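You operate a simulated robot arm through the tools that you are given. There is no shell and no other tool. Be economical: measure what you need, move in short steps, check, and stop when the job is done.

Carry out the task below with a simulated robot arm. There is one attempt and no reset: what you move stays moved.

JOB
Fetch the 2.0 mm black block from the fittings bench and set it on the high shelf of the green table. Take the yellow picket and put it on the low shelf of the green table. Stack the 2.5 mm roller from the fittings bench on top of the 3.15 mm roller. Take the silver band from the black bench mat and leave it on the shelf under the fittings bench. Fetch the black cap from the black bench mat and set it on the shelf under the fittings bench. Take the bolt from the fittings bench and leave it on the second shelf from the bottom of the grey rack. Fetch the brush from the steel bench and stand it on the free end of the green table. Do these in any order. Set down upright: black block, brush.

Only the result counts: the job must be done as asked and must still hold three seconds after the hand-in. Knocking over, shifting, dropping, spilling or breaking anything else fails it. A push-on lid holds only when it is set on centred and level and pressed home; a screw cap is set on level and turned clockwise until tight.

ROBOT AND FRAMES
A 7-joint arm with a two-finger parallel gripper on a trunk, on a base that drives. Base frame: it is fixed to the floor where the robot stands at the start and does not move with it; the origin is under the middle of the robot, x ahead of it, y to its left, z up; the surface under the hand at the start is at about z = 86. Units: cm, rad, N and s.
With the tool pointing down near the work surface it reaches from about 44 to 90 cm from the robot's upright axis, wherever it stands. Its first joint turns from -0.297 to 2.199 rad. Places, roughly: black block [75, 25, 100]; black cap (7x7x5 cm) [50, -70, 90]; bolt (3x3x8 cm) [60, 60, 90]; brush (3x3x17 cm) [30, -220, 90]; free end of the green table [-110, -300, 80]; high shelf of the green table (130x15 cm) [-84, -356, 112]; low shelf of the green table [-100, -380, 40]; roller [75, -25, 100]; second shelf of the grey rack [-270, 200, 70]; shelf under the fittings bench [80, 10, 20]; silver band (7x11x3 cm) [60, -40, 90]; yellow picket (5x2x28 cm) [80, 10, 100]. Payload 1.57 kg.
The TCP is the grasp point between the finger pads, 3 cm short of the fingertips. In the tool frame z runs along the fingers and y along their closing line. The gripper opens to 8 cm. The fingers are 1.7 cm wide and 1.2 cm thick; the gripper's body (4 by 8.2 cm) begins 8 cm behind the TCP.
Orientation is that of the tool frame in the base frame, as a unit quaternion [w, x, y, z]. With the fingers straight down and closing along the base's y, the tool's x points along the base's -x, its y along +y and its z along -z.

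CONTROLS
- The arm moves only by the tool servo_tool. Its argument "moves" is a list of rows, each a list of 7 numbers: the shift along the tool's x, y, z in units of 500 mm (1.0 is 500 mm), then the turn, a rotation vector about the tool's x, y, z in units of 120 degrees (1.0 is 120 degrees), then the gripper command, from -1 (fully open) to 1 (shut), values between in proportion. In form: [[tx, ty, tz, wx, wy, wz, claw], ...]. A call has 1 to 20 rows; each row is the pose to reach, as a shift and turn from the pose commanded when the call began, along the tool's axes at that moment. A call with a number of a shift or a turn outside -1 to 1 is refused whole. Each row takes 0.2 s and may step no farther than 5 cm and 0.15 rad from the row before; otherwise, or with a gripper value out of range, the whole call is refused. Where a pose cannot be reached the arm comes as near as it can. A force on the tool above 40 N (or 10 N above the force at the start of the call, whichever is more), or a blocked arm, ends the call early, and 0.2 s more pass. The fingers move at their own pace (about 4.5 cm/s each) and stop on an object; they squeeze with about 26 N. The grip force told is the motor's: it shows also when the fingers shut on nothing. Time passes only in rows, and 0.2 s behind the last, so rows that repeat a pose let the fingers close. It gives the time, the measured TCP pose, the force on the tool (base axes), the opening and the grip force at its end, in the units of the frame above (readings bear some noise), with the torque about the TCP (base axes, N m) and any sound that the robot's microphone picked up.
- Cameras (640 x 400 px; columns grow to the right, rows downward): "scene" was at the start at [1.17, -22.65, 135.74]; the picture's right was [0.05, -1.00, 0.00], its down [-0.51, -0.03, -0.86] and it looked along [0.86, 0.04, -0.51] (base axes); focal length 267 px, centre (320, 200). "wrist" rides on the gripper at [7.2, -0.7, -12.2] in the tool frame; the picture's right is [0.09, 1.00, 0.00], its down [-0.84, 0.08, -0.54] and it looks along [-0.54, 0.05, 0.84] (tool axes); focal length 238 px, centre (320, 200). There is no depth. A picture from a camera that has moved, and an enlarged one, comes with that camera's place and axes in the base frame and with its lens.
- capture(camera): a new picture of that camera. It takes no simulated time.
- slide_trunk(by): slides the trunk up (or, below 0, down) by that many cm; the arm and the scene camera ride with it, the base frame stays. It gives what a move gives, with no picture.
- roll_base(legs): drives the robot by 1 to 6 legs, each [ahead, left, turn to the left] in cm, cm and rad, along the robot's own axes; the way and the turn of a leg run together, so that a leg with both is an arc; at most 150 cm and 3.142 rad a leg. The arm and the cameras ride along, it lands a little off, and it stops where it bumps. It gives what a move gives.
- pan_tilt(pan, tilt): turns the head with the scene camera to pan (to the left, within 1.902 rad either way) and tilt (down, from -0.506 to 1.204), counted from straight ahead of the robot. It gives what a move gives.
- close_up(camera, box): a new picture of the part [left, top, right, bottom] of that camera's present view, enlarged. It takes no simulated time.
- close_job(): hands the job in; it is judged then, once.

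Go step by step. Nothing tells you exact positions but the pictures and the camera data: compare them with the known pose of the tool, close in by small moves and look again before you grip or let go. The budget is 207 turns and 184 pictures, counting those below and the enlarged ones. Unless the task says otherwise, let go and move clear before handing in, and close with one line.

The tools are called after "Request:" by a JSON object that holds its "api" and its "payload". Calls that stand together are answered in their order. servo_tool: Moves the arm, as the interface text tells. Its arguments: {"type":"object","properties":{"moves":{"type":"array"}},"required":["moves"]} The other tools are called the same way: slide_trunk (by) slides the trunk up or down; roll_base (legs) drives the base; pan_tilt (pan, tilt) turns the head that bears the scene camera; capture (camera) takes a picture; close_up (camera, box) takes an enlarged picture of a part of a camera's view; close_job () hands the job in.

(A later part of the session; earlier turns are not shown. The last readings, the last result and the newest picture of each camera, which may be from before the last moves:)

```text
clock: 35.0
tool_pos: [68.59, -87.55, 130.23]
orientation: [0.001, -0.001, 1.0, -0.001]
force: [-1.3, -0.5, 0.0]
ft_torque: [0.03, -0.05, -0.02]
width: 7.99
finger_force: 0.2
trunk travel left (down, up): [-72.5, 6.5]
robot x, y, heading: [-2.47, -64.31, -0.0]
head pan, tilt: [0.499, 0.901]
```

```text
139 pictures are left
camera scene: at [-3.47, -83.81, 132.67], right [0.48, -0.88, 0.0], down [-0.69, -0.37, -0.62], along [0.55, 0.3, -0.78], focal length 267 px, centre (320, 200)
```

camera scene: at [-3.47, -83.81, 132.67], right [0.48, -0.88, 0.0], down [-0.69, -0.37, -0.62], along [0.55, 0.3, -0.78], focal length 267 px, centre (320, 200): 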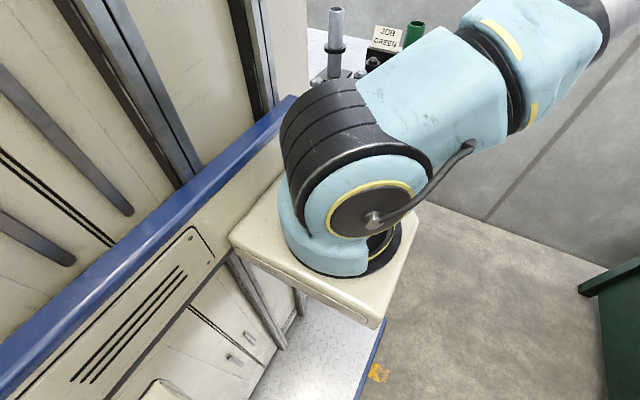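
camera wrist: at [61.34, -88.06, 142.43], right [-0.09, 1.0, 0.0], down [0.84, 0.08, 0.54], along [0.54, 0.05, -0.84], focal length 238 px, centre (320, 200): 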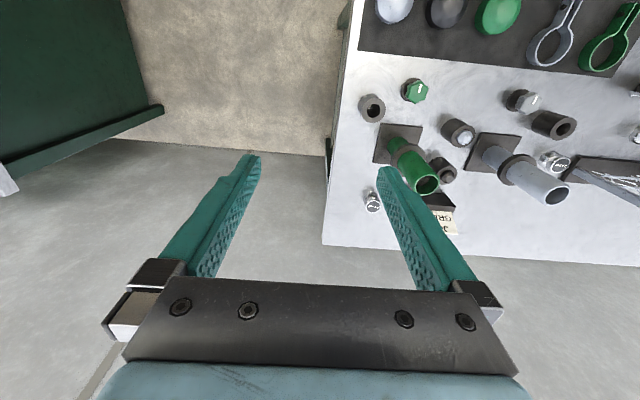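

Request:
{"api": "servo_tool", "payload": {"moves": [[-0.076, 0.047, 0, 0, 0, 0, -1], [-0.152, 0.094, 0, 0, 0, 0, -1], [-0.228, 0.141, 0, 0, 0, 0, -1], [-0.304, 0.188, 0, 0, 0, 0, -1], [-0.38, 0.235, 0, 0, 0, 0, -1], [-0.456, 0.281, 0, 0, 0, 0, -1], [-0.53, 0.328, 0, 0, 0, 0, -1]]}}

Request:
{"api": "capture", "payload": {"camera": "scene"}}

```text
clock: 36.6
tool_pos: [81.88, -73.0, 126.88]
orientation: [0.001, 0.0, 1.0, -0.001]
force: [0.2, 0.0, 0.2]
ft_torque: [-0.04, 0.01, 0.01]
width: 7.98
finger_force: 0.0
out of reach, approached as far as the arm can: row 4, 5, 6, 7
trunk travel left (down, up): [-72.5, 6.5]
robot x, y, heading: [-2.2, -64.45, -0.001]
head pan, tilt: [0.499, 0.901]
```

```text
138 pictures are left
camera scene: at [-3.37, -83.78, 132.68], right [0.48, -0.88, 0.0], down [-0.69, -0.37, -0.62], along [0.55, 0.3, -0.78], focal length 267 px, centre (320, 200)
```

scene: 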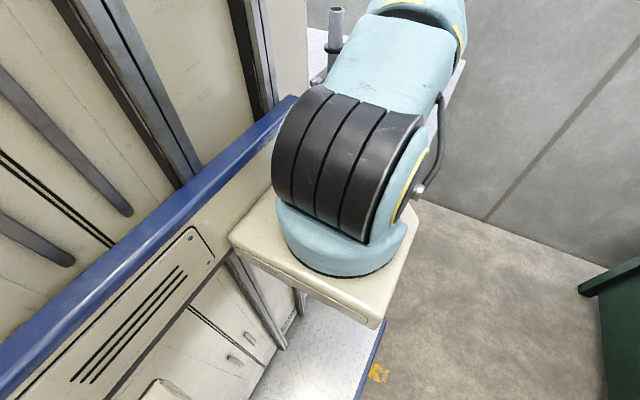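

Straight down it stops at x≈82; I'll need a forward tilt, and with the camera on the far side (yaw 180°) so it clears the green tube. First I pull back to free air.

Request:
{"api": "servo_tool", "payload": {"moves": [[0.09, -0.04, 0, 0, 0, 0, -1], [0.17, -0.08, 0, 0, 0, 0, -1], [0.25, -0.12, 0, 0, 0, 0, -1], [0.33, -0.16, 0, 0, 0, 0, -1], [0.41, -0.2, 0, 0, 0, 0, -1]]}}

Request:
{"api": "roll_base", "payload": {"legs": [[2.5, 0, 0]]}}

```text
clock: 37.8
tool_pos: [61.43, -83.05, 126.9]
orientation: [0.0, -0.001, 1.0, -0.001]
force: [0.5, 0.9, -0.3]
ft_torque: [-0.07, 0.07, 0.01]
width: 8.01
finger_force: 0.0
trunk travel left (down, up): [-72.5, 6.5]
robot x, y, heading: [-2.05, -64.21, 0.002]
head pan, tilt: [0.499, 0.901]
```

```text
clock: 38.6
tool_pos: [63.95, -83.13, 126.99]
orientation: [0.001, -0.001, 1.0, 0.0]
force: [-0.9, -0.1, 0.4]
ft_torque: [0.02, 0.02, 0.0]
width: 8.0
finger_force: 0.0
trunk travel left (down, up): [-72.5, 6.5]
robot x, y, heading: [0.15, -64.58, 0.002]
head pan, tilt: [0.499, 0.901]
```

Request:
{"api": "servo_tool", "payload": {"moves": [[0, 0, 0, 0, 0, 0.068, -1], [0, 0, 0, 0, 0, 0.136, -1], [0, 0, 0, 0, 0, 0.204, -1], [0, 0, 0, 0, 0, 0.272, -1], [0, 0, 0, 0, 0, 0.34, -1], [0, 0, 0, 0, 0, 0.408, -1], [0, 0, 0, 0, 0, 0.476, -1], [0, 0, 0, 0, 0, 0.544, -1], [0, 0, 0, 0, 0, 0.612, -1], [0, 0, 0, 0, 0, 0.68, -1], [0, 0, 0, 0, 0, 0.75, -1]]}}

Request:
{"api": "servo_tool", "payload": {"moves": [[0, 0, 0, 0, 0, 0.068, -1], [0, 0, 0, 0, 0, 0.136, -1], [0, 0, 0, 0, 0, 0.204, -1], [0, 0, 0, 0, 0, 0.272, -1], [0, 0, 0, 0, 0, 0.34, -1], [0, 0, 0, 0, 0, 0.408, -1], [0, 0, 0, 0, 0, 0.476, -1], [0, 0, 0, 0, 0, 0.544, -1], [0, 0, 0, 0, 0, 0.612, -1], [0, 0, 0, 0, 0, 0.68, -1], [0, 0, 0, 0, 0, 0.75, -1]]}}

Request:
{"api": "capture", "payload": {"camera": "wrist"}}

```text
clock: 41.0
tool_pos: [63.93, -83.17, 126.97]
orientation: [0.001, 0.707, 0.707, 0.0]
force: [0.0, 0.3, 0.5]
ft_torque: [-0.03, -0.02, -0.02]
width: 8.0
finger_force: 0.1
trunk travel left (down, up): [-72.5, 6.5]
robot x, y, heading: [0.41, -64.22, 0.002]
head pan, tilt: [0.499, 0.901]
```

```text
clock: 43.4
tool_pos: [63.99, -83.04, 127.0]
orientation: [0.001, 1.0, -0.001, 0.0]
force: [0.6, 0.5, 0.1]
ft_torque: [-0.02, 0.0, 0.02]
width: 8.01
finger_force: 0.1
trunk travel left (down, up): [-72.5, 6.5]
robot x, y, heading: [0.42, -64.4, -0.002]
head pan, tilt: [0.499, 0.901]
```

```text
137 pictures are left
camera wrist: at [71.1, -82.31, 139.26], right [0.09, -1.0, 0.0], down [-0.84, -0.08, 0.54], along [-0.54, -0.05, -0.84], focal length 238 px, centre (320, 200)
```

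wrist: 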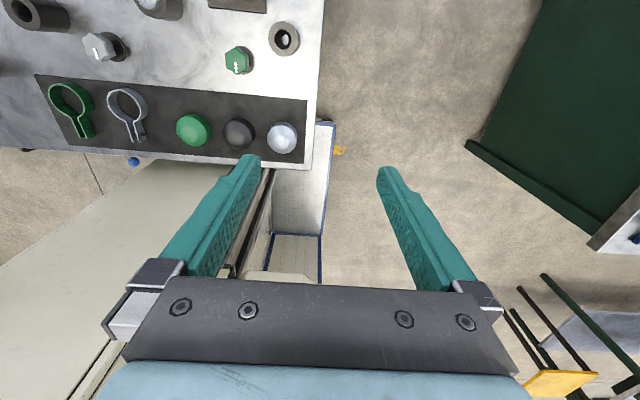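

Yaw works. Now tilt forward and advance outside the tube's right side to x≈90, z≈110.

Request:
{"api": "servo_tool", "payload": {"moves": [[0, 0, 0, 0, 0.067, 0, -1], [0, 0, 0, 0, 0.134, 0, -1], [0, 0, 0, 0, 0.2, 0, -1], [0.09, 0.01, 0, 0, 0.2, 0, -1], [0.18, 0.02, 0, 0, 0.2, 0, -1], [0.27, 0.03, 0, 0, 0.2, 0, -1], [0.36, 0.04, 0.0, 0, 0.2, 0, -1], [0.42, 0.05, 0.07, 0, 0.2, 0, -1], [0.48, 0.06, 0.14, 0, 0.2, 0, -1], [0.52, 0.06, 0.22, 0, 0.2, 0, -1], [0.52, 0.06, 0.3, 0, 0.2, 0, -1], [0.52, 0.06, 0.36, 0, 0.2, 0, -1]]}}

Request:
{"api": "capture", "payload": {"camera": "wrist"}}

```text
clock: 46.0
tool_pos: [89.94, -86.09, 109.17]
orientation: [0.0, 0.978, 0.002, 0.208]
force: [-0.5, 0.3, 0.2]
ft_torque: [-0.01, 0.02, 0.0]
width: 8.0
finger_force: 0.0
trunk travel left (down, up): [-72.5, 6.5]
robot x, y, heading: [0.49, -64.19, 0.001]
head pan, tilt: [0.499, 0.901]
```

```text
136 pictures are left
camera wrist: at [91.51, -85.27, 123.24], right [0.09, -1.0, 0.04], down [-0.99, -0.08, 0.15], along [-0.15, -0.05, -0.99], focal length 238 px, centre (320, 200)
```

wrist: 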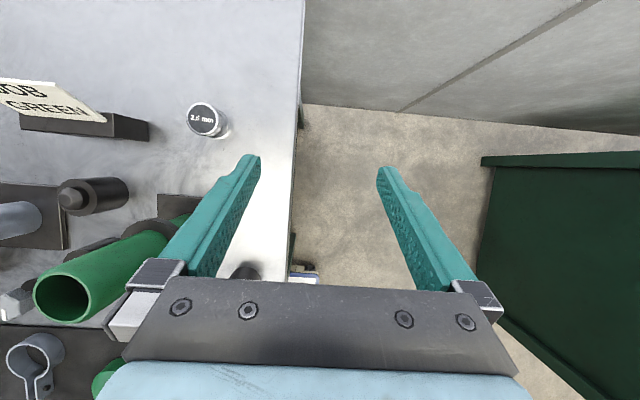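

The roller sits at about (95.5, -70.8). I move over it at z≈103.

Request:
{"api": "servo_tool", "payload": {"moves": [[0.012, -0.076, 0.039, 0, 0, 0, -1], [0.024, -0.152, 0.078, 0, 0, 0, -1], [0.036, -0.228, 0.118, 0, 0, 0, -1], [0.048, -0.304, 0.157, 0, 0, 0, -1]]}}

Request:
{"api": "capture", "payload": {"camera": "wrist"}}

```text
clock: 47.0
tool_pos: [95.36, -71.18, 102.92]
orientation: [0.001, 0.978, 0.001, 0.209]
force: [-0.4, -1.0, 0.6]
ft_torque: [0.04, 0.01, 0.05]
width: 7.99
finger_force: 0.1
trunk travel left (down, up): [-72.5, 6.5]
robot x, y, heading: [0.32, -64.53, -0.001]
head pan, tilt: [0.499, 0.901]
```

```text
135 pictures are left
camera wrist: at [96.93, -70.33, 116.99], right [0.08, -1.0, 0.04], down [-0.99, -0.08, 0.15], along [-0.15, -0.05, -0.99], focal length 238 px, centre (320, 200)
```

wrist: 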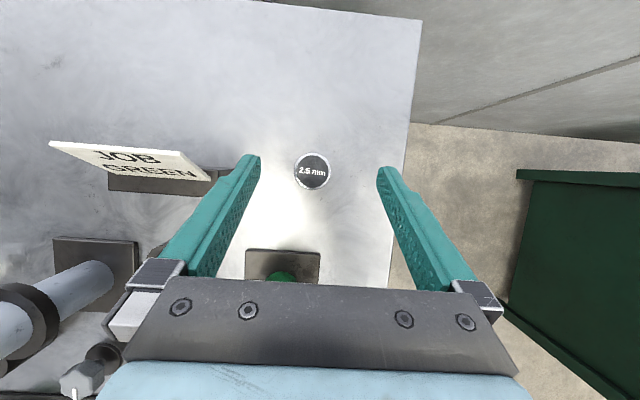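

Request:
{"api": "servo_tool", "payload": {"moves": [[-0.025, -0.003, 0.062, 0, 0, 0, -1], [-0.05, -0.006, 0.124, 0, 0, 0, -1], [-0.075, -0.01, 0.186, 0, 0, 0, -1], [-0.098, -0.01, 0.244, 0, 0, 0, -1]]}}

Request:
{"api": "capture", "payload": {"camera": "wrist"}}

```text
clock: 48.0
tool_pos: [95.86, -70.33, 89.73]
orientation: [0.0, 0.978, 0.0, 0.209]
force: [0.7, 0.2, -0.2]
ft_torque: [-0.02, -0.01, -0.02]
width: 8.0
finger_force: 0.1
trunk travel left (down, up): [-72.5, 6.5]
robot x, y, heading: [0.44, -64.24, 0.002]
head pan, tilt: [0.499, 0.901]
```

```text
134 pictures are left
camera wrist: at [97.43, -69.63, 103.82], right [0.09, -1.0, 0.04], down [-0.99, -0.08, 0.15], along [-0.15, -0.05, -0.99], focal length 238 px, centre (320, 200)
```

wrist: 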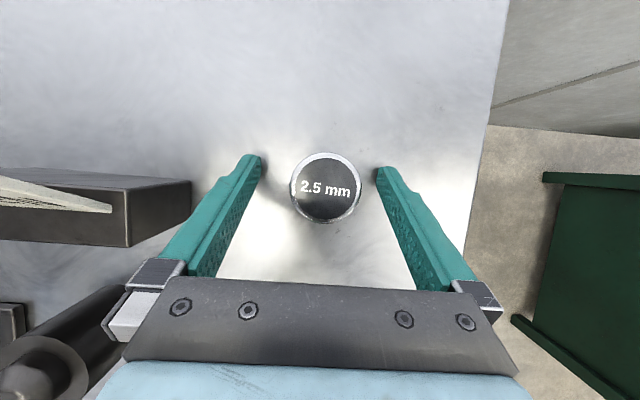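

Centred over the 2.5 mm roller. Closing.

Request:
{"api": "servo_tool", "payload": {"moves": [[0, 0, 0, 0, 0, 0, 1], [0, 0, 0, 0, 0, 0, 1], [0, 0, 0, 0, 0, 0, 1], [0, 0, 0, 0, 0, 0, 1], [0, 0, 0, 0, 0, 0, 1]]}}

```text
clock: 49.2
tool_pos: [95.77, -70.33, 89.65]
orientation: [0.002, 0.978, 0.001, 0.209]
force: [-0.3, -0.5, 0.5]
ft_torque: [0.0, -0.03, 0.02]
width: 4.22
finger_force: 25.6
trunk travel left (down, up): [-72.5, 6.5]
robot x, y, heading: [0.36, -64.08, 0.002]
head pan, tilt: [0.499, 0.901]
```

Request:
{"api": "servo_tool", "payload": {"moves": [[0.034, 0, -0.076, 0, 0, 0, 1], [0.068, 0, -0.152, 0, 0, 0, 1], [0.102, 0, -0.228, 0, 0, 0, 1], [0.136, 0, -0.304, 0, 0, 0, 1], [0.17, 0, -0.38, 0, 0, 0, 1], [0.203, 0, -0.456, 0, 0, 0, 1]]}}

Request:
{"api": "capture", "payload": {"camera": "wrist"}}

```text
clock: 50.6
tool_pos: [95.71, -70.4, 114.63]
orientation: [0.0, 0.978, 0.001, 0.208]
force: [0.0, -0.5, -0.4]
ft_torque: [0.03, -0.01, 0.04]
width: 0.03
finger_force: 21.4
trunk travel left (down, up): [-72.5, 6.5]
robot x, y, heading: [0.48, -64.27, -0.002]
head pan, tilt: [0.499, 0.901]
```

```text
133 pictures are left
camera wrist: at [97.35, -69.69, 128.77], right [0.09, -1.0, 0.04], down [-0.98, -0.08, 0.15], along [-0.15, -0.05, -0.99], focal length 238 px, centre (320, 200)
```

wrist: 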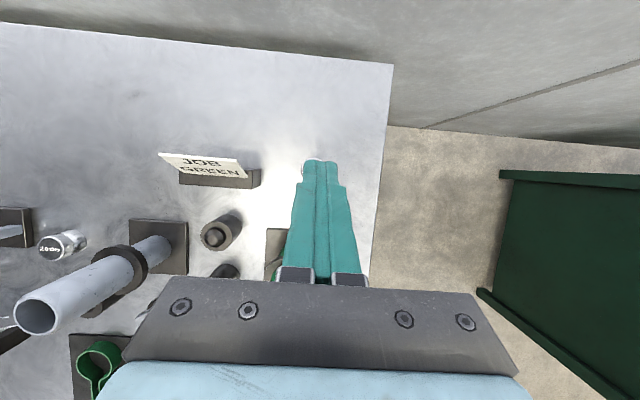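

It slipped out; the roller seems still in place. I open and look.

Request:
{"api": "servo_tool", "payload": {"moves": [[0, 0, 0, 0, 0, 0, -1], [0, 0, 0, 0, 0, 0, -1], [0, 0, 0, 0, 0, 0, -1], [0, 0, 0, 0, 0, 0, -1], [0, 0, 0, 0, 0, 0, -1]]}}

Request:
{"api": "close_up", "payload": {"camera": "wrist", "box": [270, 130, 366, 190]}}

Request:
{"api": "close_up", "payload": {"camera": "wrist", "box": [20, 210, 116, 270]}}

Request:
{"api": "pan_tilt", "payload": {"pan": 0.3, "tilt": 0.4}}

Request:
{"api": "capture", "payload": {"camera": "scene"}}

```text
clock: 51.8
tool_pos: [95.79, -70.45, 114.62]
orientation: [0.001, 0.978, 0.001, 0.209]
force: [0.3, 0.5, -1.0]
ft_torque: [0.01, 0.02, -0.04]
width: 8.02
finger_force: 0.1
trunk travel left (down, up): [-72.5, 6.5]
robot x, y, heading: [0.18, -64.32, -0.0]
head pan, tilt: [0.499, 0.901]
```

```text
6.67 times, centred on (318, 160) of wrist
camera zoom: at [97.33, -69.65, 128.77], right [0.09, -1.0, 0.04], down [-0.98, -0.08, 0.15], along [-0.15, -0.05, -0.99], focal length 1589 px, centre (333, 467)
```

zoom: 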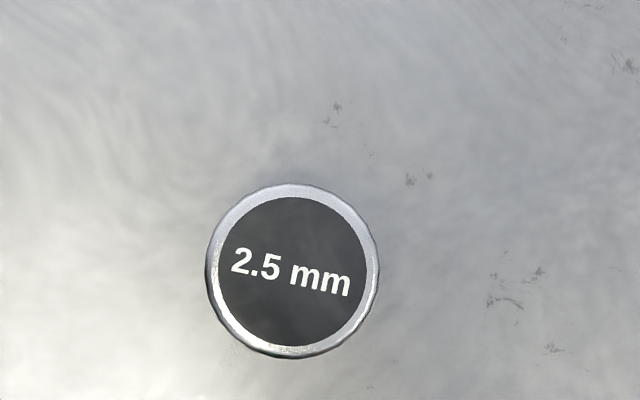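

```text
6.67 times, centred on (68, 240) of wrist
camera zoom: at [97.33, -69.65, 128.77], right [0.09, -1.0, 0.04], down [-0.98, -0.08, 0.15], along [-0.15, -0.05, -0.99], focal length 1589 px, centre (2000, -67)
```

zoom: 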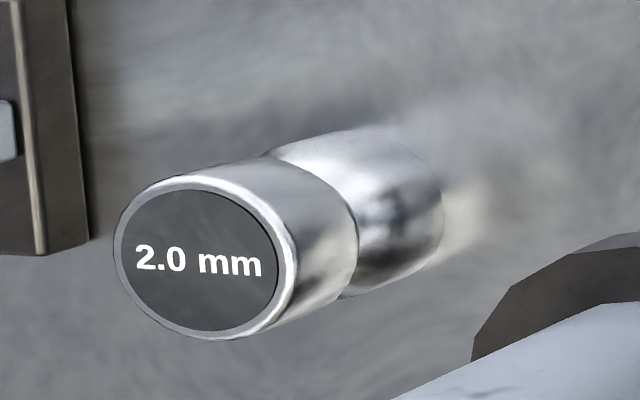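

```text
clock: 52.7
tool_pos: [95.78, -70.36, 114.65]
orientation: [0.001, 0.978, 0.001, 0.209]
force: [0.8, 0.9, 0.6]
ft_torque: [0.01, 0.01, 0.01]
width: 7.99
finger_force: 0.0
trunk travel left (down, up): [-72.5, 6.5]
robot x, y, heading: [0.65, -64.12, 0.001]
head pan, tilt: [0.3, 0.4]
```

```text
130 pictures are left
camera scene: at [1.34, -84.65, 136.97], right [0.3, -0.96, 0.0], down [-0.37, -0.12, -0.92], along [0.88, 0.27, -0.39], focal length 267 px, centre (320, 200)
```

scene: 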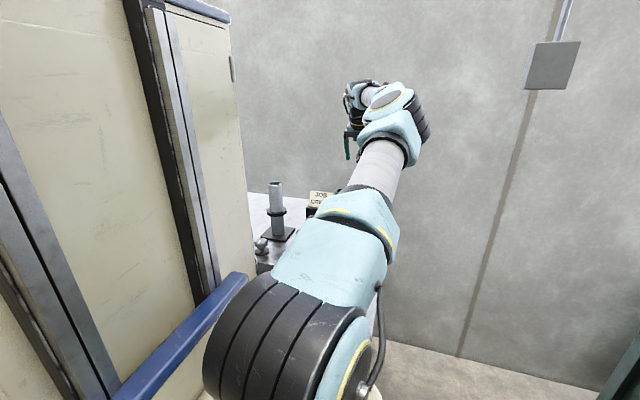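

The roller stands unmoved; my grip was just on its rounded rim. I go down again deeper, in small last steps, watching for bench contact.

Request:
{"api": "servo_tool", "payload": {"moves": [[-0.035, 0, 0.082, 0, 0, 0, -1], [-0.07, 0, 0.164, 0, 0, 0, -1], [-0.105, 0, 0.246, 0, 0, 0, -1], [-0.14, 0, 0.328, 0, 0, 0, -1], [-0.175, 0, 0.41, 0, 0, 0, -1], [-0.198, 0, 0.452, 0, 0, 0, -1], [-0.207, 0, 0.471, 0, 0, 0, -1], [-0.215, 0, 0.489, 0, 0, 0, -1], [-0.223, 0, 0.507, 0, 0, 0, -1]]}}

Request:
{"api": "capture", "payload": {"camera": "wrist"}}

```text
clock: 54.5
tool_pos: [96.13, -70.37, 89.12]
orientation: [0.0, 0.977, 0.001, 0.214]
force: [-10.5, -0.3, 17.6]
ft_torque: [0.16, 0.19, 0.26]
width: 7.88
finger_force: 0.0
trunk travel left (down, up): [-72.5, 6.5]
robot x, y, heading: [0.21, -64.35, 0.0]
head pan, tilt: [0.3, 0.4]
stopped in row 8: the force on the tool passed its limit at 49 N (the readings are from after the stop); the commanded pose is now the measured one
```

```text
129 pictures are left
camera wrist: at [97.54, -69.61, 103.23], right [0.09, -1.0, 0.04], down [-0.99, -0.08, 0.14], along [-0.14, -0.05, -0.99], focal length 238 px, centre (320, 200)
```

wrist: 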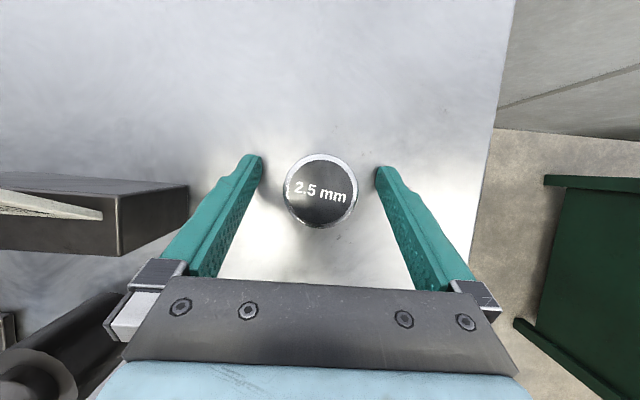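

Bench contact at TCP z≈89.1 (surface 86). I rise 2 mm, grip, and lift slowly.

Request:
{"api": "servo_tool", "payload": {"moves": [[0.002, 0.002, -0.005, 0, -0.004, 0, -1], [0.002, 0.002, -0.005, 0, -0.004, 0, 1], [0.002, 0.002, -0.005, 0, -0.004, 0, 1], [0.002, 0.002, -0.005, 0, -0.004, 0, 1], [0.002, 0.002, -0.005, 0, -0.004, 0, 1], [0.002, 0.002, -0.005, 0, -0.004, 0, 1], [0.002, 0.002, -0.005, 0, -0.004, 0, 1]]}}

Request:
{"api": "servo_tool", "payload": {"moves": [[0.004, 0, -0.009, 0, 0, 0, 1], [0.008, 0, -0.018, 0, 0, 0, 1], [0.012, 0, -0.027, 0, 0, 0, 1], [0.016, 0, -0.036, 0, 0, 0, 1]]}}

Request:
{"api": "capture", "payload": {"camera": "wrist"}}

```text
clock: 56.1
tool_pos: [96.04, -70.41, 89.11]
orientation: [0.0, 0.978, 0.0, 0.208]
force: [-1.5, 6.1, 10.7]
ft_torque: [0.36, -0.01, 0.06]
width: 4.23
finger_force: 26.0
trunk travel left (down, up): [-72.5, 6.5]
robot x, y, heading: [0.37, -64.23, 0.001]
head pan, tilt: [0.3, 0.4]
```

```text
clock: 57.1
tool_pos: [96.27, -70.39, 90.95]
orientation: [0.001, 0.978, 0.001, 0.208]
force: [0.2, 0.6, -3.1]
ft_torque: [0.02, -0.02, 0.02]
width: 4.22
finger_force: 26.0
trunk travel left (down, up): [-72.5, 6.5]
robot x, y, heading: [0.7, -64.64, -0.0]
head pan, tilt: [0.3, 0.4]
```

```text
128 pictures are left
camera wrist: at [97.76, -69.77, 105.08], right [0.09, -1.0, 0.04], down [-0.98, -0.08, 0.16], along [-0.15, -0.05, -0.99], focal length 238 px, centre (320, 200)
```

wrist: 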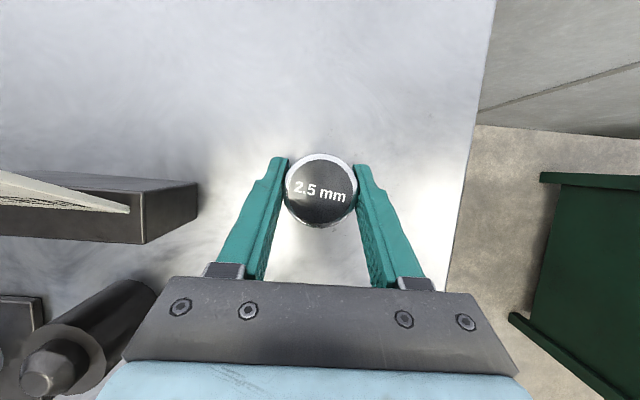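

It holds now. I lift gently farther.

Request:
{"api": "servo_tool", "payload": {"moves": [[0.012, 0, -0.027, 0, 0, 0, 1], [0.032, 0, -0.073, 0, 0, 0, 1], [0.053, 0, -0.119, 0, 0, 0, 1], [0.073, 0, -0.164, 0, 0, 0, 1], [0.093, 0, -0.21, 0, 0, 0, 1], [0.114, 0, -0.256, 0, 0, 0, 1], [0.134, 0, -0.301, 0, 0, 0, 1], [0.155, 0, -0.347, 0, 0, 0, 1], [0.175, 0, -0.393, 0, 0, 0, 1], [0.187, 0, -0.42, 0, 0, 0, 1], [0.19, 0, -0.43, 0, 0, 0, 1]]}}

Request:
{"api": "capture", "payload": {"camera": "wrist"}}

```text
clock: 59.5
tool_pos: [95.97, -70.41, 114.4]
orientation: [0.001, 0.978, 0.0, 0.207]
force: [-0.4, 0.1, -3.7]
ft_torque: [-0.01, -0.03, 0.0]
width: 4.23
finger_force: 26.0
trunk travel left (down, up): [-72.5, 6.5]
robot x, y, heading: [0.45, -64.24, -0.003]
head pan, tilt: [0.3, 0.4]
```

```text
127 pictures are left
camera wrist: at [97.68, -69.69, 128.63], right [0.09, -1.0, 0.04], down [-0.98, -0.08, 0.16], along [-0.15, -0.05, -0.99], focal length 238 px, centre (320, 200)
```

wrist: 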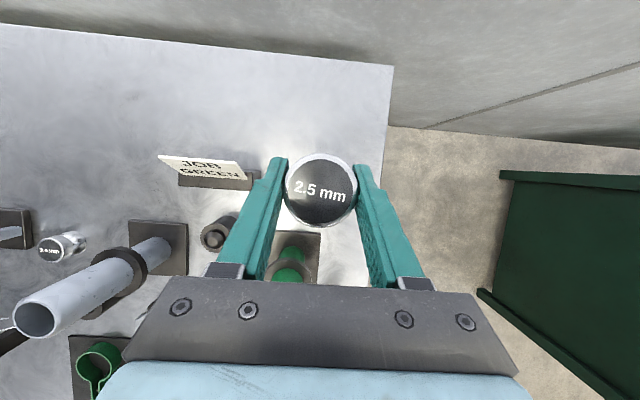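

Now carry it to the 3.15 roller: raise, back off, and drive left past the lever.

Request:
{"api": "slide_trunk", "payload": {"by": 6}}

Request:
{"api": "roll_base", "payload": {"legs": [[-12, 0, 0], [0, 48, 0]]}}

Request:
{"api": "capture", "payload": {"camera": "wrist"}}

```text
clock: 60.5
tool_pos: [96.16, -70.41, 120.43]
orientation: [0.0, 0.978, 0.0, 0.209]
force: [-0.1, 0.7, -3.0]
ft_torque: [-0.01, -0.01, 0.02]
width: 4.23
finger_force: 26.0
trunk travel left (down, up): [-78.5, 0.5]
robot x, y, heading: [0.38, -64.15, -0.001]
head pan, tilt: [0.3, 0.4]
```

```text
clock: 64.2
tool_pos: [84.29, -22.44, 120.38]
orientation: [0.0, 0.978, 0.0, 0.208]
force: [-1.0, 0.3, -2.1]
ft_torque: [-0.02, 0.0, 0.0]
width: 4.22
finger_force: 26.4
trunk travel left (down, up): [-78.5, 0.5]
robot x, y, heading: [-11.15, -15.95, -0.003]
head pan, tilt: [0.3, 0.4]
```

```text
126 pictures are left
camera wrist: at [85.84, -21.66, 134.6], right [0.08, -1.0, 0.04], down [-0.98, -0.08, 0.16], along [-0.15, -0.05, -0.99], focal length 238 px, centre (320, 200)
```

wrist: 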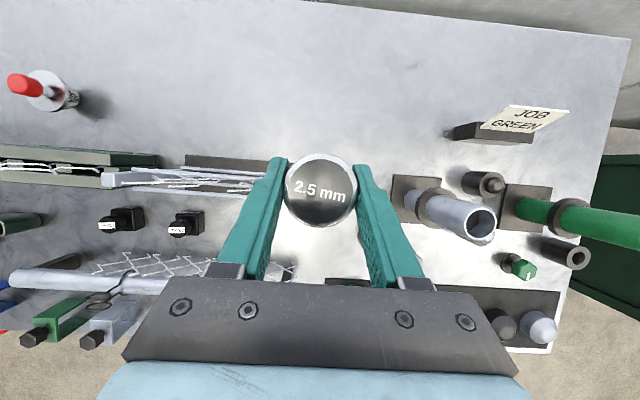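

Request:
{"api": "servo_tool", "payload": {"moves": [[-0.074, -0.039, -0.026, 0, 0, 0, 1], [-0.148, -0.078, -0.052, 0, 0, 0, 1], [-0.222, -0.117, -0.078, 0, 0, 0, 1], [-0.296, -0.156, -0.103, 0, 0, 0, 1], [-0.37, -0.195, -0.128, 0, 0, 0, 1], [-0.442, -0.234, -0.153, 0, 0, 0, 1]]}}

Request:
{"api": "capture", "payload": {"camera": "wrist"}}

```text
clock: 65.6
tool_pos: [60.92, -10.77, 118.4]
orientation: [0.001, 0.978, -0.001, 0.208]
force: [0.3, -0.2, -3.9]
ft_torque: [0.01, 0.0, 0.0]
width: 4.22
finger_force: 26.0
trunk travel left (down, up): [-78.5, 0.5]
robot x, y, heading: [-11.48, -16.03, 0.004]
head pan, tilt: [0.3, 0.4]
```

```text
125 pictures are left
camera wrist: at [62.47, -9.99, 132.6], right [0.08, -1.0, 0.04], down [-0.98, -0.08, 0.16], along [-0.15, -0.05, -0.99], focal length 238 px, centre (320, 200)
```

wrist: 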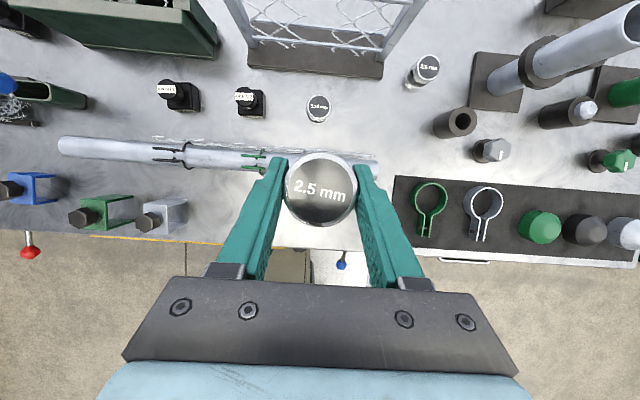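

Request:
{"api": "servo_tool", "payload": {"moves": [[-0.003, -0.001, 0.076, 0, 0, 0, 1], [-0.005, -0.003, 0.151, 0, 0, 0, 1], [-0.008, -0.004, 0.226, 0, 0, 0, 1], [-0.01, -0.005, 0.301, 0, 0, 0, 1], [-0.012, -0.006, 0.376, 0, 0, 0, 1]]}}

Request:
{"api": "capture", "payload": {"camera": "wrist"}}

Request:
{"api": "pan_tilt", "payload": {"pan": 0.15, "tilt": 0.5}}

Request:
{"api": "capture", "payload": {"camera": "scene"}}

```text
clock: 66.8
tool_pos: [67.95, -10.43, 101.11]
orientation: [0.0, 0.978, -0.001, 0.208]
force: [-0.4, -0.1, -3.6]
ft_torque: [0.01, -0.01, 0.01]
width: 4.22
finger_force: 26.6
trunk travel left (down, up): [-78.5, 0.5]
robot x, y, heading: [-11.53, -15.87, -0.001]
head pan, tilt: [0.3, 0.4]
```

```text
124 pictures are left
camera wrist: at [69.54, -9.79, 115.15], right [0.08, -1.0, 0.04], down [-0.98, -0.08, 0.15], along [-0.15, -0.05, -0.99], focal length 238 px, centre (320, 200)
```

wrist: 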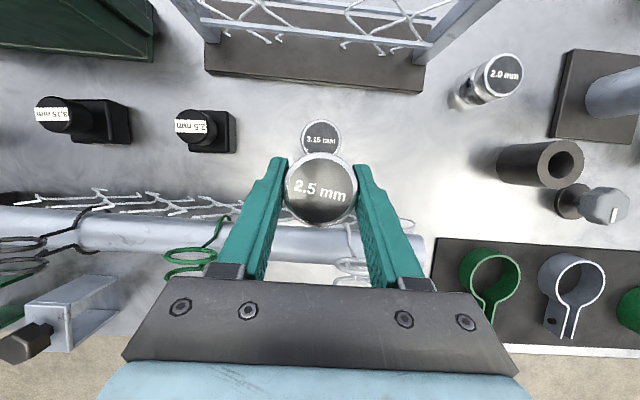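

```text
clock: 67.5
tool_pos: [68.11, -10.49, 101.05]
orientation: [0.001, 0.978, 0.0, 0.208]
force: [0.0, -0.6, -2.6]
ft_torque: [-0.02, -0.01, -0.01]
width: 4.22
finger_force: 26.1
trunk travel left (down, up): [-78.5, 0.5]
robot x, y, heading: [-11.37, -16.02, -0.003]
head pan, tilt: [0.15, 0.499]
```

```text
123 pictures are left
camera scene: at [-10.38, -37.83, 142.06], right [0.15, -0.99, 0.0], down [-0.47, -0.07, -0.88], along [0.87, 0.13, -0.48], focal length 267 px, centre (320, 200)
```

scene: 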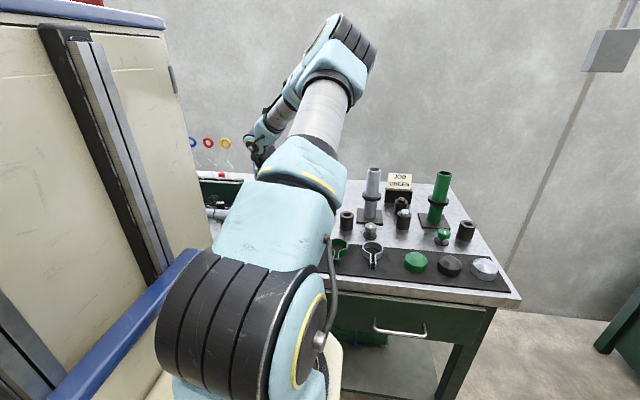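

Request:
{"api": "servo_tool", "payload": {"moves": [[0.036, 0, 0.016, 0, 0, 0, 1], [0.072, 0, 0.032, 0, 0, 0, 1], [0.05, 0, 0.083, 0, 0, 0, 1], [0.027, 0, 0.134, 0, 0, 0, 1]]}}

Request:
{"api": "capture", "payload": {"camera": "wrist"}}

```text
clock: 68.5
tool_pos: [72.04, -10.42, 95.49]
orientation: [0.0, 0.978, 0.0, 0.207]
force: [-0.2, 0.3, -2.3]
ft_torque: [0.02, 0.01, 0.01]
width: 4.24
finger_force: 26.2
trunk travel left (down, up): [-78.5, 0.5]
robot x, y, heading: [-11.38, -16.19, -0.002]
head pan, tilt: [0.15, 0.499]
```

```text
122 pictures are left
camera wrist: at [73.6, -9.7, 109.6], right [0.08, -1.0, 0.04], down [-0.98, -0.08, 0.16], along [-0.15, -0.05, -0.99], focal length 238 px, centre (320, 200)
```

wrist: 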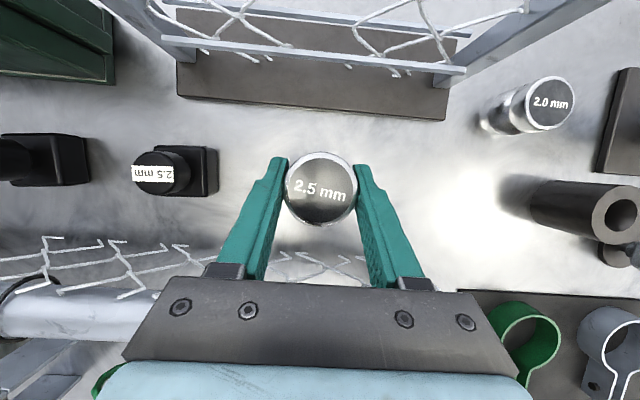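

Request:
{"api": "servo_tool", "payload": {"moves": [[-0.0049, 0, 0.011, 0, 0, 0, 1], [-0.0098, 0, 0.022, 0, 0, 0, 1], [-0.0146, 0, 0.033, 0, 0, 0, 1]]}}

Request:
{"api": "servo_tool", "payload": {"moves": [[-0.0016, 0, 0.0037, 0, 0, 0, 1], [-0.0032, 0, 0.0074, 0, 0, 0, 1]]}}

```text
clock: 69.3
tool_pos: [72.02, -10.37, 93.57]
orientation: [0.0, 0.978, -0.001, 0.207]
force: [-0.1, 0.0, -3.5]
ft_torque: [0.01, -0.02, 0.02]
width: 4.22
finger_force: 26.0
trunk travel left (down, up): [-78.5, 0.5]
robot x, y, heading: [-11.22, -15.84, -0.006]
head pan, tilt: [0.15, 0.499]
```

```text
clock: 69.9
tool_pos: [72.02, -10.38, 93.36]
orientation: [0.001, 0.978, -0.001, 0.208]
force: [-0.5, 0.2, -3.2]
ft_torque: [-0.01, -0.05, 0.0]
width: 4.22
finger_force: 26.2
trunk travel left (down, up): [-78.5, 0.5]
robot x, y, heading: [-11.57, -15.83, 0.001]
head pan, tilt: [0.15, 0.499]
```

No contact yet; continuing down in 2 mm steps.

Request:
{"api": "servo_tool", "payload": {"moves": [[-0.0016, 0, 0.0037, 0, 0, 0, 1], [-0.0016, 0, 0.0037, 0, 0, 0, 1]]}}

Request:
{"api": "servo_tool", "payload": {"moves": [[-0.0016, 0, 0.0037, 0, 0, 0, 1], [-0.0016, 0, 0.0037, 0, 0, 0, 1]]}}

Request:
{"api": "close_up", "payload": {"camera": "scene", "box": [200, 150, 296, 210]}}

```text
clock: 70.5
tool_pos: [72.03, -10.48, 92.98]
orientation: [0.002, 0.978, 0.0, 0.208]
force: [-0.5, -0.2, -1.4]
ft_torque: [-0.07, 0.02, 0.0]
width: 4.23
finger_force: 26.6
trunk travel left (down, up): [-78.5, 0.5]
robot x, y, heading: [-11.31, -15.78, -0.005]
head pan, tilt: [0.15, 0.499]
```

```text
clock: 71.1
tool_pos: [71.97, -10.44, 93.12]
orientation: [0.001, 0.978, 0.0, 0.208]
force: [-3.0, -3.0, 12.2]
ft_torque: [-0.46, 0.01, -0.05]
width: 4.21
finger_force: 26.4
trunk travel left (down, up): [-78.5, 0.5]
robot x, y, heading: [-11.21, -16.08, -0.003]
head pan, tilt: [0.15, 0.499]
```

```text
6.67 times, centred on (248, 180) of scene
camera zoom: at [-10.48, -37.86, 142.08], right [0.15, -0.99, 0.0], down [-0.47, -0.07, -0.88], along [0.87, 0.13, -0.48], focal length 1777 px, centre (800, 333)
```

zoom: 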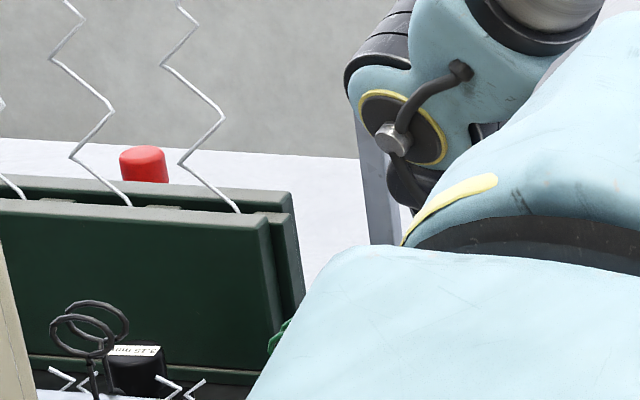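

Contact felt. I ease off a hair, open, and retreat along the tool axis.

Request:
{"api": "servo_tool", "payload": {"moves": [[0.0006, 0, -0.0014, 0, 0, 0, 1], [0.0006, 0, -0.0014, 0, 0, 0, 0.4], [0.0006, 0, -0.0014, 0, 0, 0, 0.0], [0.0006, 0, -0.0014, 0, 0, 0, -0.6], [0.0006, 0, -0.0014, 0, 0, 0, -1], [0.0006, 0, -0.0014, 0, 0, 0, -1]]}}

Request:
{"api": "capture", "payload": {"camera": "wrist"}}

```text
clock: 72.5
tool_pos: [72.04, -10.62, 92.84]
orientation: [0.001, 0.978, 0.0, 0.207]
force: [-0.3, 0.4, 0.0]
ft_torque: [-0.04, 0.02, 0.02]
width: 8.0
finger_force: 0.1
trunk travel left (down, up): [-78.5, 0.5]
robot x, y, heading: [-11.7, -16.0, 0.003]
head pan, tilt: [0.15, 0.499]
```

```text
120 pictures are left
camera wrist: at [73.56, -9.7, 107.03], right [0.08, -1.0, 0.04], down [-0.98, -0.08, 0.16], along [-0.15, -0.05, -0.99], focal length 238 px, centre (320, 200)
```

wrist: 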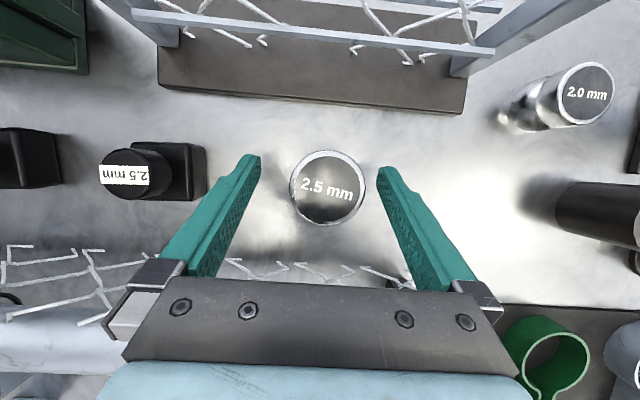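

Request:
{"api": "servo_tool", "payload": {"moves": [[0, 0, -0.05, 0, 0, 0, -1], [0, 0, -0.1, 0, 0, 0, -1], [0, 0, -0.19, 0, 0, 0, -1], [0, 0, -0.28, 0, 0, 0, -1], [0, 0, -0.37, 0, 0, 0, -1], [0, 0, -0.46, 0, 0, 0, -1]]}}

Request:
{"api": "capture", "payload": {"camera": "wrist"}}

```text
clock: 73.9
tool_pos: [62.6, -10.44, 113.93]
orientation: [0.0, 0.978, 0.0, 0.207]
force: [0.0, 0.4, 0.0]
ft_torque: [0.0, 0.01, 0.02]
width: 8.0
finger_force: 0.1
trunk travel left (down, up): [-78.5, 0.5]
robot x, y, heading: [-11.76, -15.79, -0.0]
head pan, tilt: [0.15, 0.499]
```

```text
119 pictures are left
camera wrist: at [64.21, -9.67, 127.99], right [0.08, -1.0, 0.04], down [-0.98, -0.08, 0.16], along [-0.15, -0.05, -0.99], focal length 238 px, centre (320, 200)
```

wrist: 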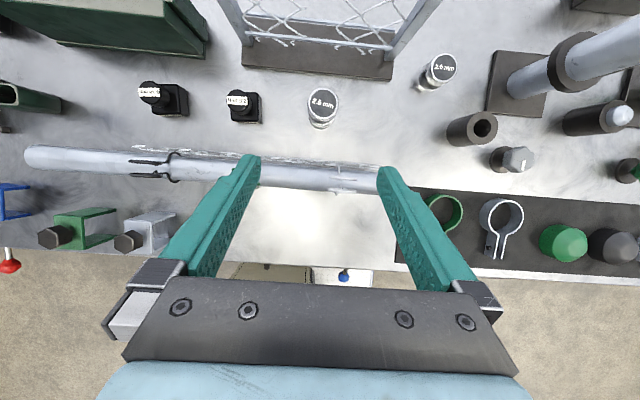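

The roller stack stands. Next the band and cap: I back away and lower the trunk to inspect the shelf under the bench.

Request:
{"api": "roll_base", "payload": {"legs": [[-45, 0, 0], [0, -25, 0]]}}

Request:
{"api": "slide_trunk", "payload": {"by": -60}}

Request:
{"api": "pan_tilt", "payload": {"pan": 0.0, "tilt": 0.3}}

Request:
{"api": "capture", "payload": {"camera": "scene"}}

```text
clock: 78.0
tool_pos: [17.48, -35.47, 113.91]
orientation: [0.001, 0.978, -0.002, 0.207]
force: [0.2, -0.5, -0.1]
ft_torque: [-0.03, 0.02, 0.0]
width: 8.01
finger_force: 0.0
trunk travel left (down, up): [-78.5, 0.5]
robot x, y, heading: [-56.77, -40.93, -0.008]
head pan, tilt: [0.15, 0.499]
```

```text
refused: -60 is not a number from -40 to 40
```

```text
clock: 78.8
tool_pos: [17.41, -35.49, 113.88]
orientation: [0.0, 0.978, -0.002, 0.207]
force: [-0.1, 0.1, -0.2]
ft_torque: [0.0, 0.02, 0.02]
width: 8.02
finger_force: 0.0
trunk travel left (down, up): [-78.5, 0.5]
robot x, y, heading: [-56.69, -40.77, -0.008]
head pan, tilt: [0.0, 0.3]
```

```text
118 pictures are left
camera scene: at [-55.39, -64.0, 143.89], right [-0.01, -1.0, 0.0], down [-0.3, 0.0, -0.96], along [0.96, -0.01, -0.3], focal length 267 px, centre (320, 200)
```

scene: 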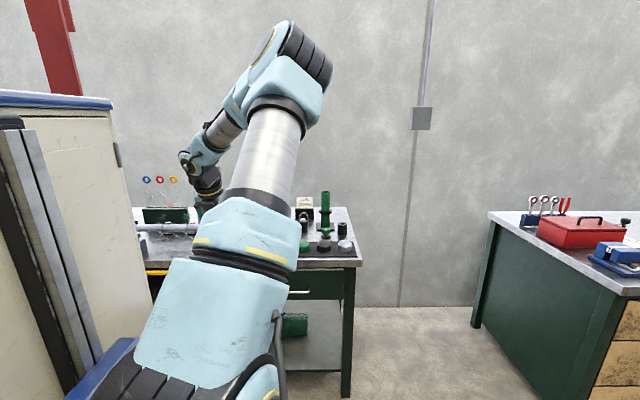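

Request:
{"api": "slide_trunk", "payload": {"by": -38}}

Request:
{"api": "slide_trunk", "payload": {"by": -30}}

Request:
{"api": "capture", "payload": {"camera": "scene"}}

Request:
{"api": "capture", "payload": {"camera": "wrist"}}

```text
clock: 82.5
tool_pos: [17.38, -35.5, 75.9]
orientation: [0.001, 0.978, -0.002, 0.208]
force: [-0.1, 0.0, 0.5]
ft_torque: [-0.01, 0.03, 0.0]
width: 8.0
finger_force: 0.0
trunk travel left (down, up): [-40.5, 38.5]
robot x, y, heading: [-56.76, -40.86, -0.01]
head pan, tilt: [0.0, 0.3]
```

```text
clock: 85.5
tool_pos: [17.21, -35.61, 45.9]
orientation: [0.001, 0.978, -0.003, 0.207]
force: [0.3, -0.4, 0.7]
ft_torque: [0.03, 0.0, 0.0]
width: 8.0
finger_force: 0.1
trunk travel left (down, up): [-10.5, 68.5]
robot x, y, heading: [-56.73, -40.79, -0.01]
head pan, tilt: [0.0, 0.3]
```

```text
117 pictures are left
camera scene: at [-55.39, -64.0, 75.9], right [-0.01, -1.0, 0.0], down [-0.3, 0.0, -0.96], along [0.96, -0.01, -0.3], focal length 267 px, centre (320, 200)
```

scene: 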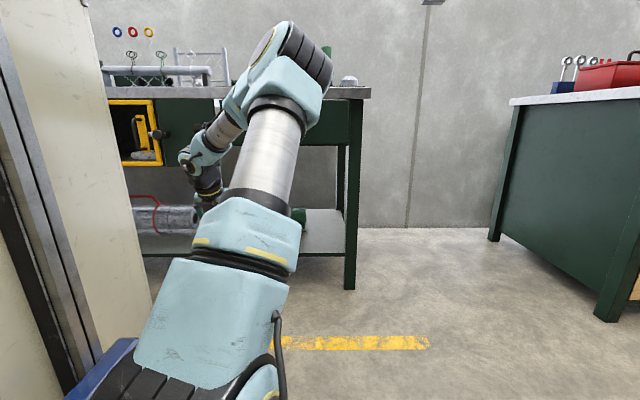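

```text
116 pictures are left
camera wrist: at [19.0, -34.83, 60.04], right [0.08, -1.0, 0.04], down [-0.99, -0.07, 0.16], along [-0.15, -0.05, -0.99], focal length 238 px, centre (320, 200)
```

wrist: 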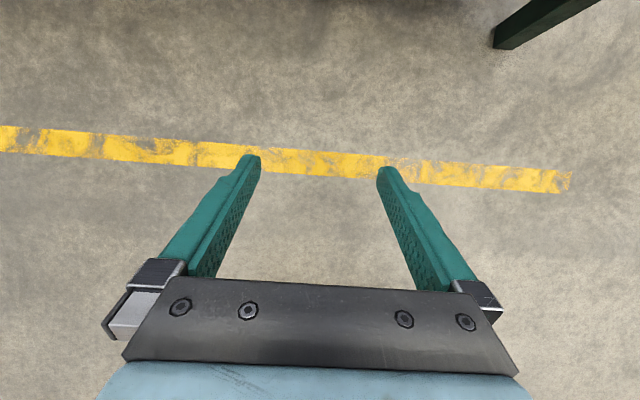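

The shelf is at x≈48–100, with opening z≈20–65 and free space around y≈-70..-45. I raise up again, align before the mat, and tilt the tool to about 60°.

Request:
{"api": "slide_trunk", "payload": {"by": 38}}

Request:
{"api": "slide_trunk", "payload": {"by": 26}}

Request:
{"api": "roll_base", "payload": {"legs": [[0, -14, 0.01], [15, 0, 0]]}}

Request:
{"api": "servo_tool", "payload": {"moves": [[0, 0, 0, 0, 0.06, 0, -1], [0, 0, 0, 0, 0.12, 0, -1], [0, 0, 0, 0, 0.18, 0, -1], [0, 0, 0, 0, 0.24, 0, -1], [0, 0, 0, 0, 0.3, 0, -1]]}}

Request:
{"api": "capture", "payload": {"camera": "wrist"}}

```text
clock: 89.1
tool_pos: [17.47, -35.54, 84.03]
orientation: [0.001, 0.978, -0.002, 0.208]
force: [0.5, -0.4, 0.5]
ft_torque: [0.0, 0.01, 0.01]
width: 7.97
finger_force: 0.0
trunk travel left (down, up): [-48.5, 30.5]
robot x, y, heading: [-56.36, -40.84, -0.004]
head pan, tilt: [0.0, 0.3]
```

```text
clock: 91.8
tool_pos: [17.34, -35.54, 109.98]
orientation: [0.001, 0.978, -0.003, 0.208]
force: [0.9, 0.0, 0.0]
ft_torque: [0.01, -0.03, 0.03]
width: 7.99
finger_force: 0.2
trunk travel left (down, up): [-74.5, 4.5]
robot x, y, heading: [-56.32, -40.94, -0.007]
head pan, tilt: [0.0, 0.3]
```

```text
clock: 94.1
tool_pos: [32.26, -48.74, 109.91]
orientation: [-0.001, 0.978, 0.004, 0.208]
force: [0.6, 0.8, -0.5]
ft_torque: [-0.01, 0.01, -0.02]
width: 8.01
finger_force: 0.0
trunk travel left (down, up): [-74.5, 4.5]
robot x, y, heading: [-41.79, -54.63, 0.004]
head pan, tilt: [0.0, 0.3]
```

```text
clock: 95.3
tool_pos: [32.25, -48.69, 109.95]
orientation: [-0.002, 0.866, 0.003, 0.501]
force: [-0.4, -0.1, 0.9]
ft_torque: [0.0, 0.0, -0.02]
width: 8.0
finger_force: 0.0
trunk travel left (down, up): [-74.5, 4.5]
robot x, y, heading: [-41.73, -54.76, 0.001]
head pan, tilt: [0.0, 0.3]
```

```text
115 pictures are left
camera wrist: at [25.28, -48.01, 122.32], right [0.05, -1.0, 0.08], down [-0.89, -0.08, -0.45], along [0.46, -0.05, -0.89], focal length 238 px, centre (320, 200)
```

wrist: 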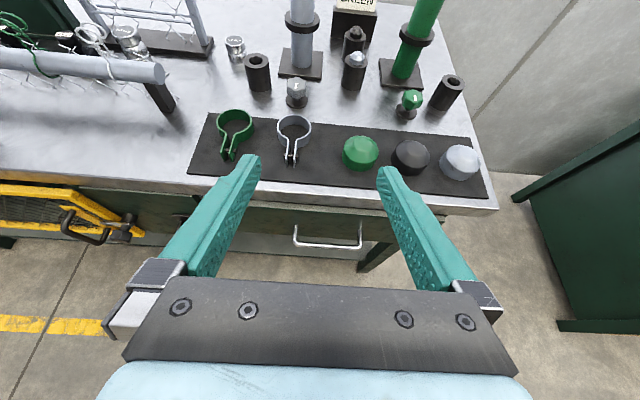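

Request:
{"api": "close_up", "payload": {"camera": "wrist", "box": [260, 100, 340, 180]}}

Request:
{"api": "close_up", "payload": {"camera": "wrist", "box": [330, 100, 500, 210]}}

```text
5.00 times, centred on (300, 140) of wrist
camera zoom: at [25.28, -48.01, 122.32], right [0.05, -1.0, 0.08], down [-0.89, -0.08, -0.45], along [0.46, -0.05, -0.89], focal length 1192 px, centre (420, 500)
```

zoom: 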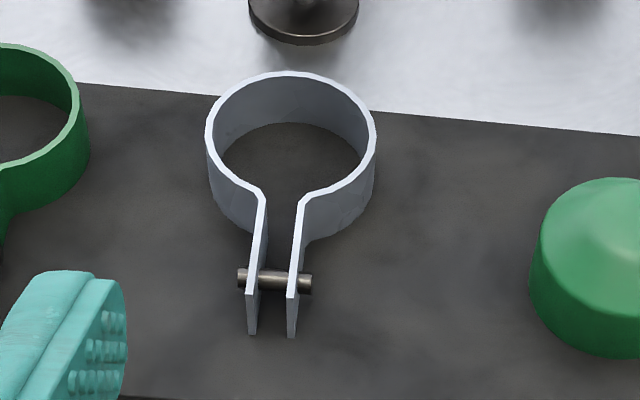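

```text
3.64 times, centred on (415, 155) of wrist
camera zoom: at [25.28, -48.01, 122.32], right [0.05, -1.0, 0.08], down [-0.89, -0.08, -0.45], along [0.46, -0.05, -0.89], focal length 867 px, centre (-26, 364)
```

zoom: 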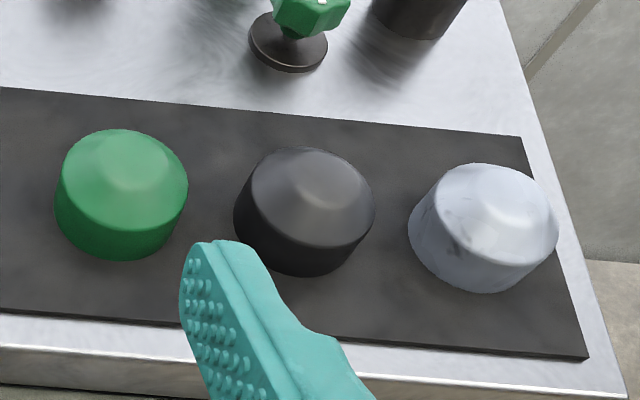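

Band ring centre ≈ (57.0, -44.4), 6.4 cm wide; I'll straddle the ring with the 60° tilt. Pre-pose first.

Request:
{"api": "servo_tool", "payload": {"moves": [[-0.024, -0.017, 0.076, 0, 0, 0, -1], [-0.048, -0.034, 0.152, 0, 0, 0, -1], [-0.072, -0.052, 0.229, 0, 0, 0, -1], [-0.096, -0.069, 0.305, 0, 0, 0, -1], [-0.119, -0.086, 0.381, 0, 0, 0, -1]]}}

Request:
{"api": "capture", "payload": {"camera": "wrist"}}

```text
clock: 96.5
tool_pos: [45.82, -44.45, 95.32]
orientation: [0.0, 0.866, 0.002, 0.5]
force: [-1.2, 0.0, 0.9]
ft_torque: [0.05, 0.0, 0.03]
width: 7.99
finger_force: 0.1
trunk travel left (down, up): [-74.5, 4.5]
robot x, y, heading: [-41.75, -54.94, -0.0]
head pan, tilt: [0.0, 0.3]
```

```text
112 pictures are left
camera wrist: at [38.78, -43.69, 107.66], right [0.05, -1.0, 0.08], down [-0.89, -0.08, -0.45], along [0.46, -0.05, -0.89], focal length 238 px, centre (320, 200)
```

wrist: 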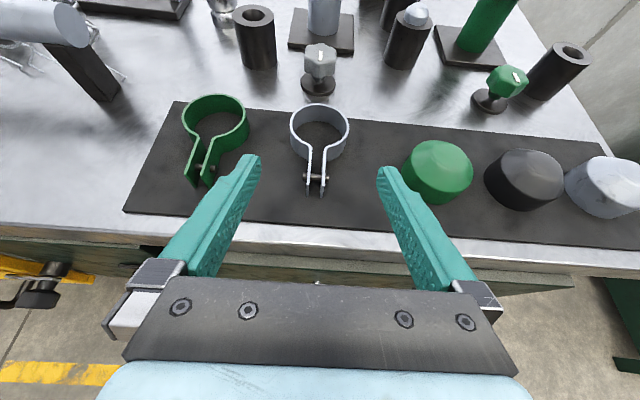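

Request:
{"api": "servo_tool", "payload": {"moves": [[0, -0.001, 0.065, 0, 0, 0, -1], [-0.001, -0.002, 0.13, 0, 0, 0, -1], [-0.002, -0.003, 0.195, 0, 0, 0, -1], [-0.003, -0.003, 0.252, 0, 0, 0, -1]]}}

Request:
{"api": "capture", "payload": {"camera": "wrist"}}

```text
clock: 97.5
tool_pos: [56.52, -44.22, 88.85]
orientation: [-0.001, 0.866, 0.002, 0.499]
force: [1.0, -0.3, 0.2]
ft_torque: [-0.04, -0.01, 0.03]
width: 7.99
finger_force: 0.1
trunk travel left (down, up): [-74.5, 4.5]
robot x, y, heading: [-41.74, -54.86, 0.002]
head pan, tilt: [0.0, 0.3]
```

```text
111 pictures are left
camera wrist: at [49.64, -43.5, 101.23], right [0.05, -1.0, 0.08], down [-0.89, -0.08, -0.45], along [0.46, -0.05, -0.89], focal length 238 px, centre (320, 200)
```

wrist: 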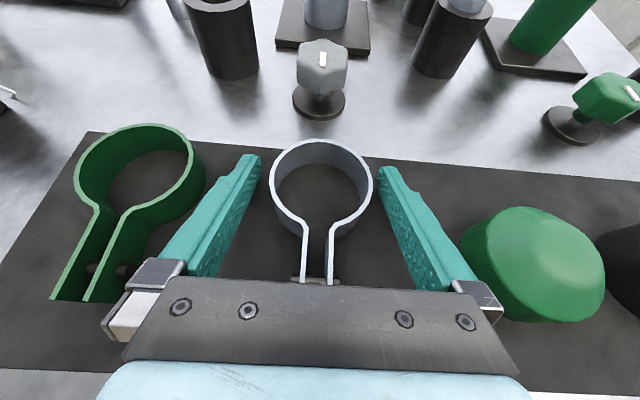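

Request:
{"api": "servo_tool", "payload": {"moves": [[0, 0, 0, 0, 0, 0, 1], [0, 0, 0, 0, 0, 0, 1], [0, 0, 0, 0, 0, 0, 1], [0, 0, 0, 0, 0, 0, 1], [0, 0, 0, 0, 0, 0, 1]]}}

Request:
{"api": "servo_tool", "payload": {"moves": [[0.009, 0, -0.005, 0, 0, 0, 1], [0.026, 0, -0.015, 0, 0, 0, 1], [0.06, 0, -0.035, 0, 0, 0, 1], [0.095, 0, -0.055, 0, 0, 0, 1], [0.13, 0, -0.075, 0, 0, 0, 1]]}}

Request:
{"api": "capture", "payload": {"camera": "wrist"}}

```text
clock: 98.7
tool_pos: [56.64, -44.11, 88.81]
orientation: [-0.001, 0.866, 0.003, 0.5]
force: [0.1, 0.6, 0.1]
ft_torque: [0.02, -0.06, -0.05]
width: 6.56
finger_force: 26.2
trunk travel left (down, up): [-74.5, 4.5]
robot x, y, heading: [-41.74, -54.96, 0.002]
head pan, tilt: [0.0, 0.3]
```

```text
clock: 99.9
tool_pos: [56.58, -44.09, 96.24]
orientation: [-0.001, 0.866, 0.002, 0.5]
force: [0.3, -0.7, -1.9]
ft_torque: [0.0, -0.02, 0.02]
width: 6.58
finger_force: 26.2
trunk travel left (down, up): [-74.5, 4.5]
robot x, y, heading: [-41.4, -54.64, 0.004]
head pan, tilt: [0.0, 0.3]
```

```text
110 pictures are left
camera wrist: at [49.63, -43.43, 108.61], right [0.05, -1.0, 0.08], down [-0.89, -0.08, -0.45], along [0.46, -0.05, -0.89], focal length 238 px, centre (320, 200)
```

wrist: 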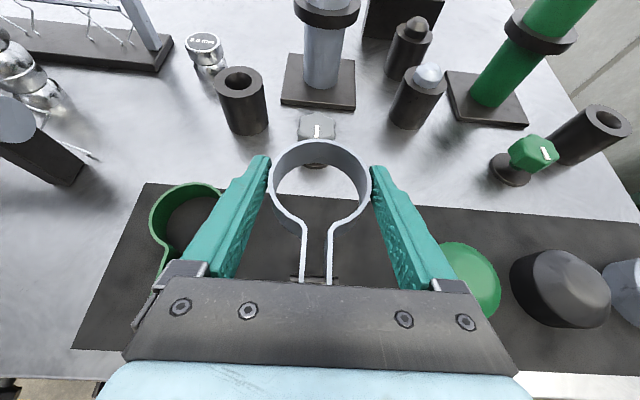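

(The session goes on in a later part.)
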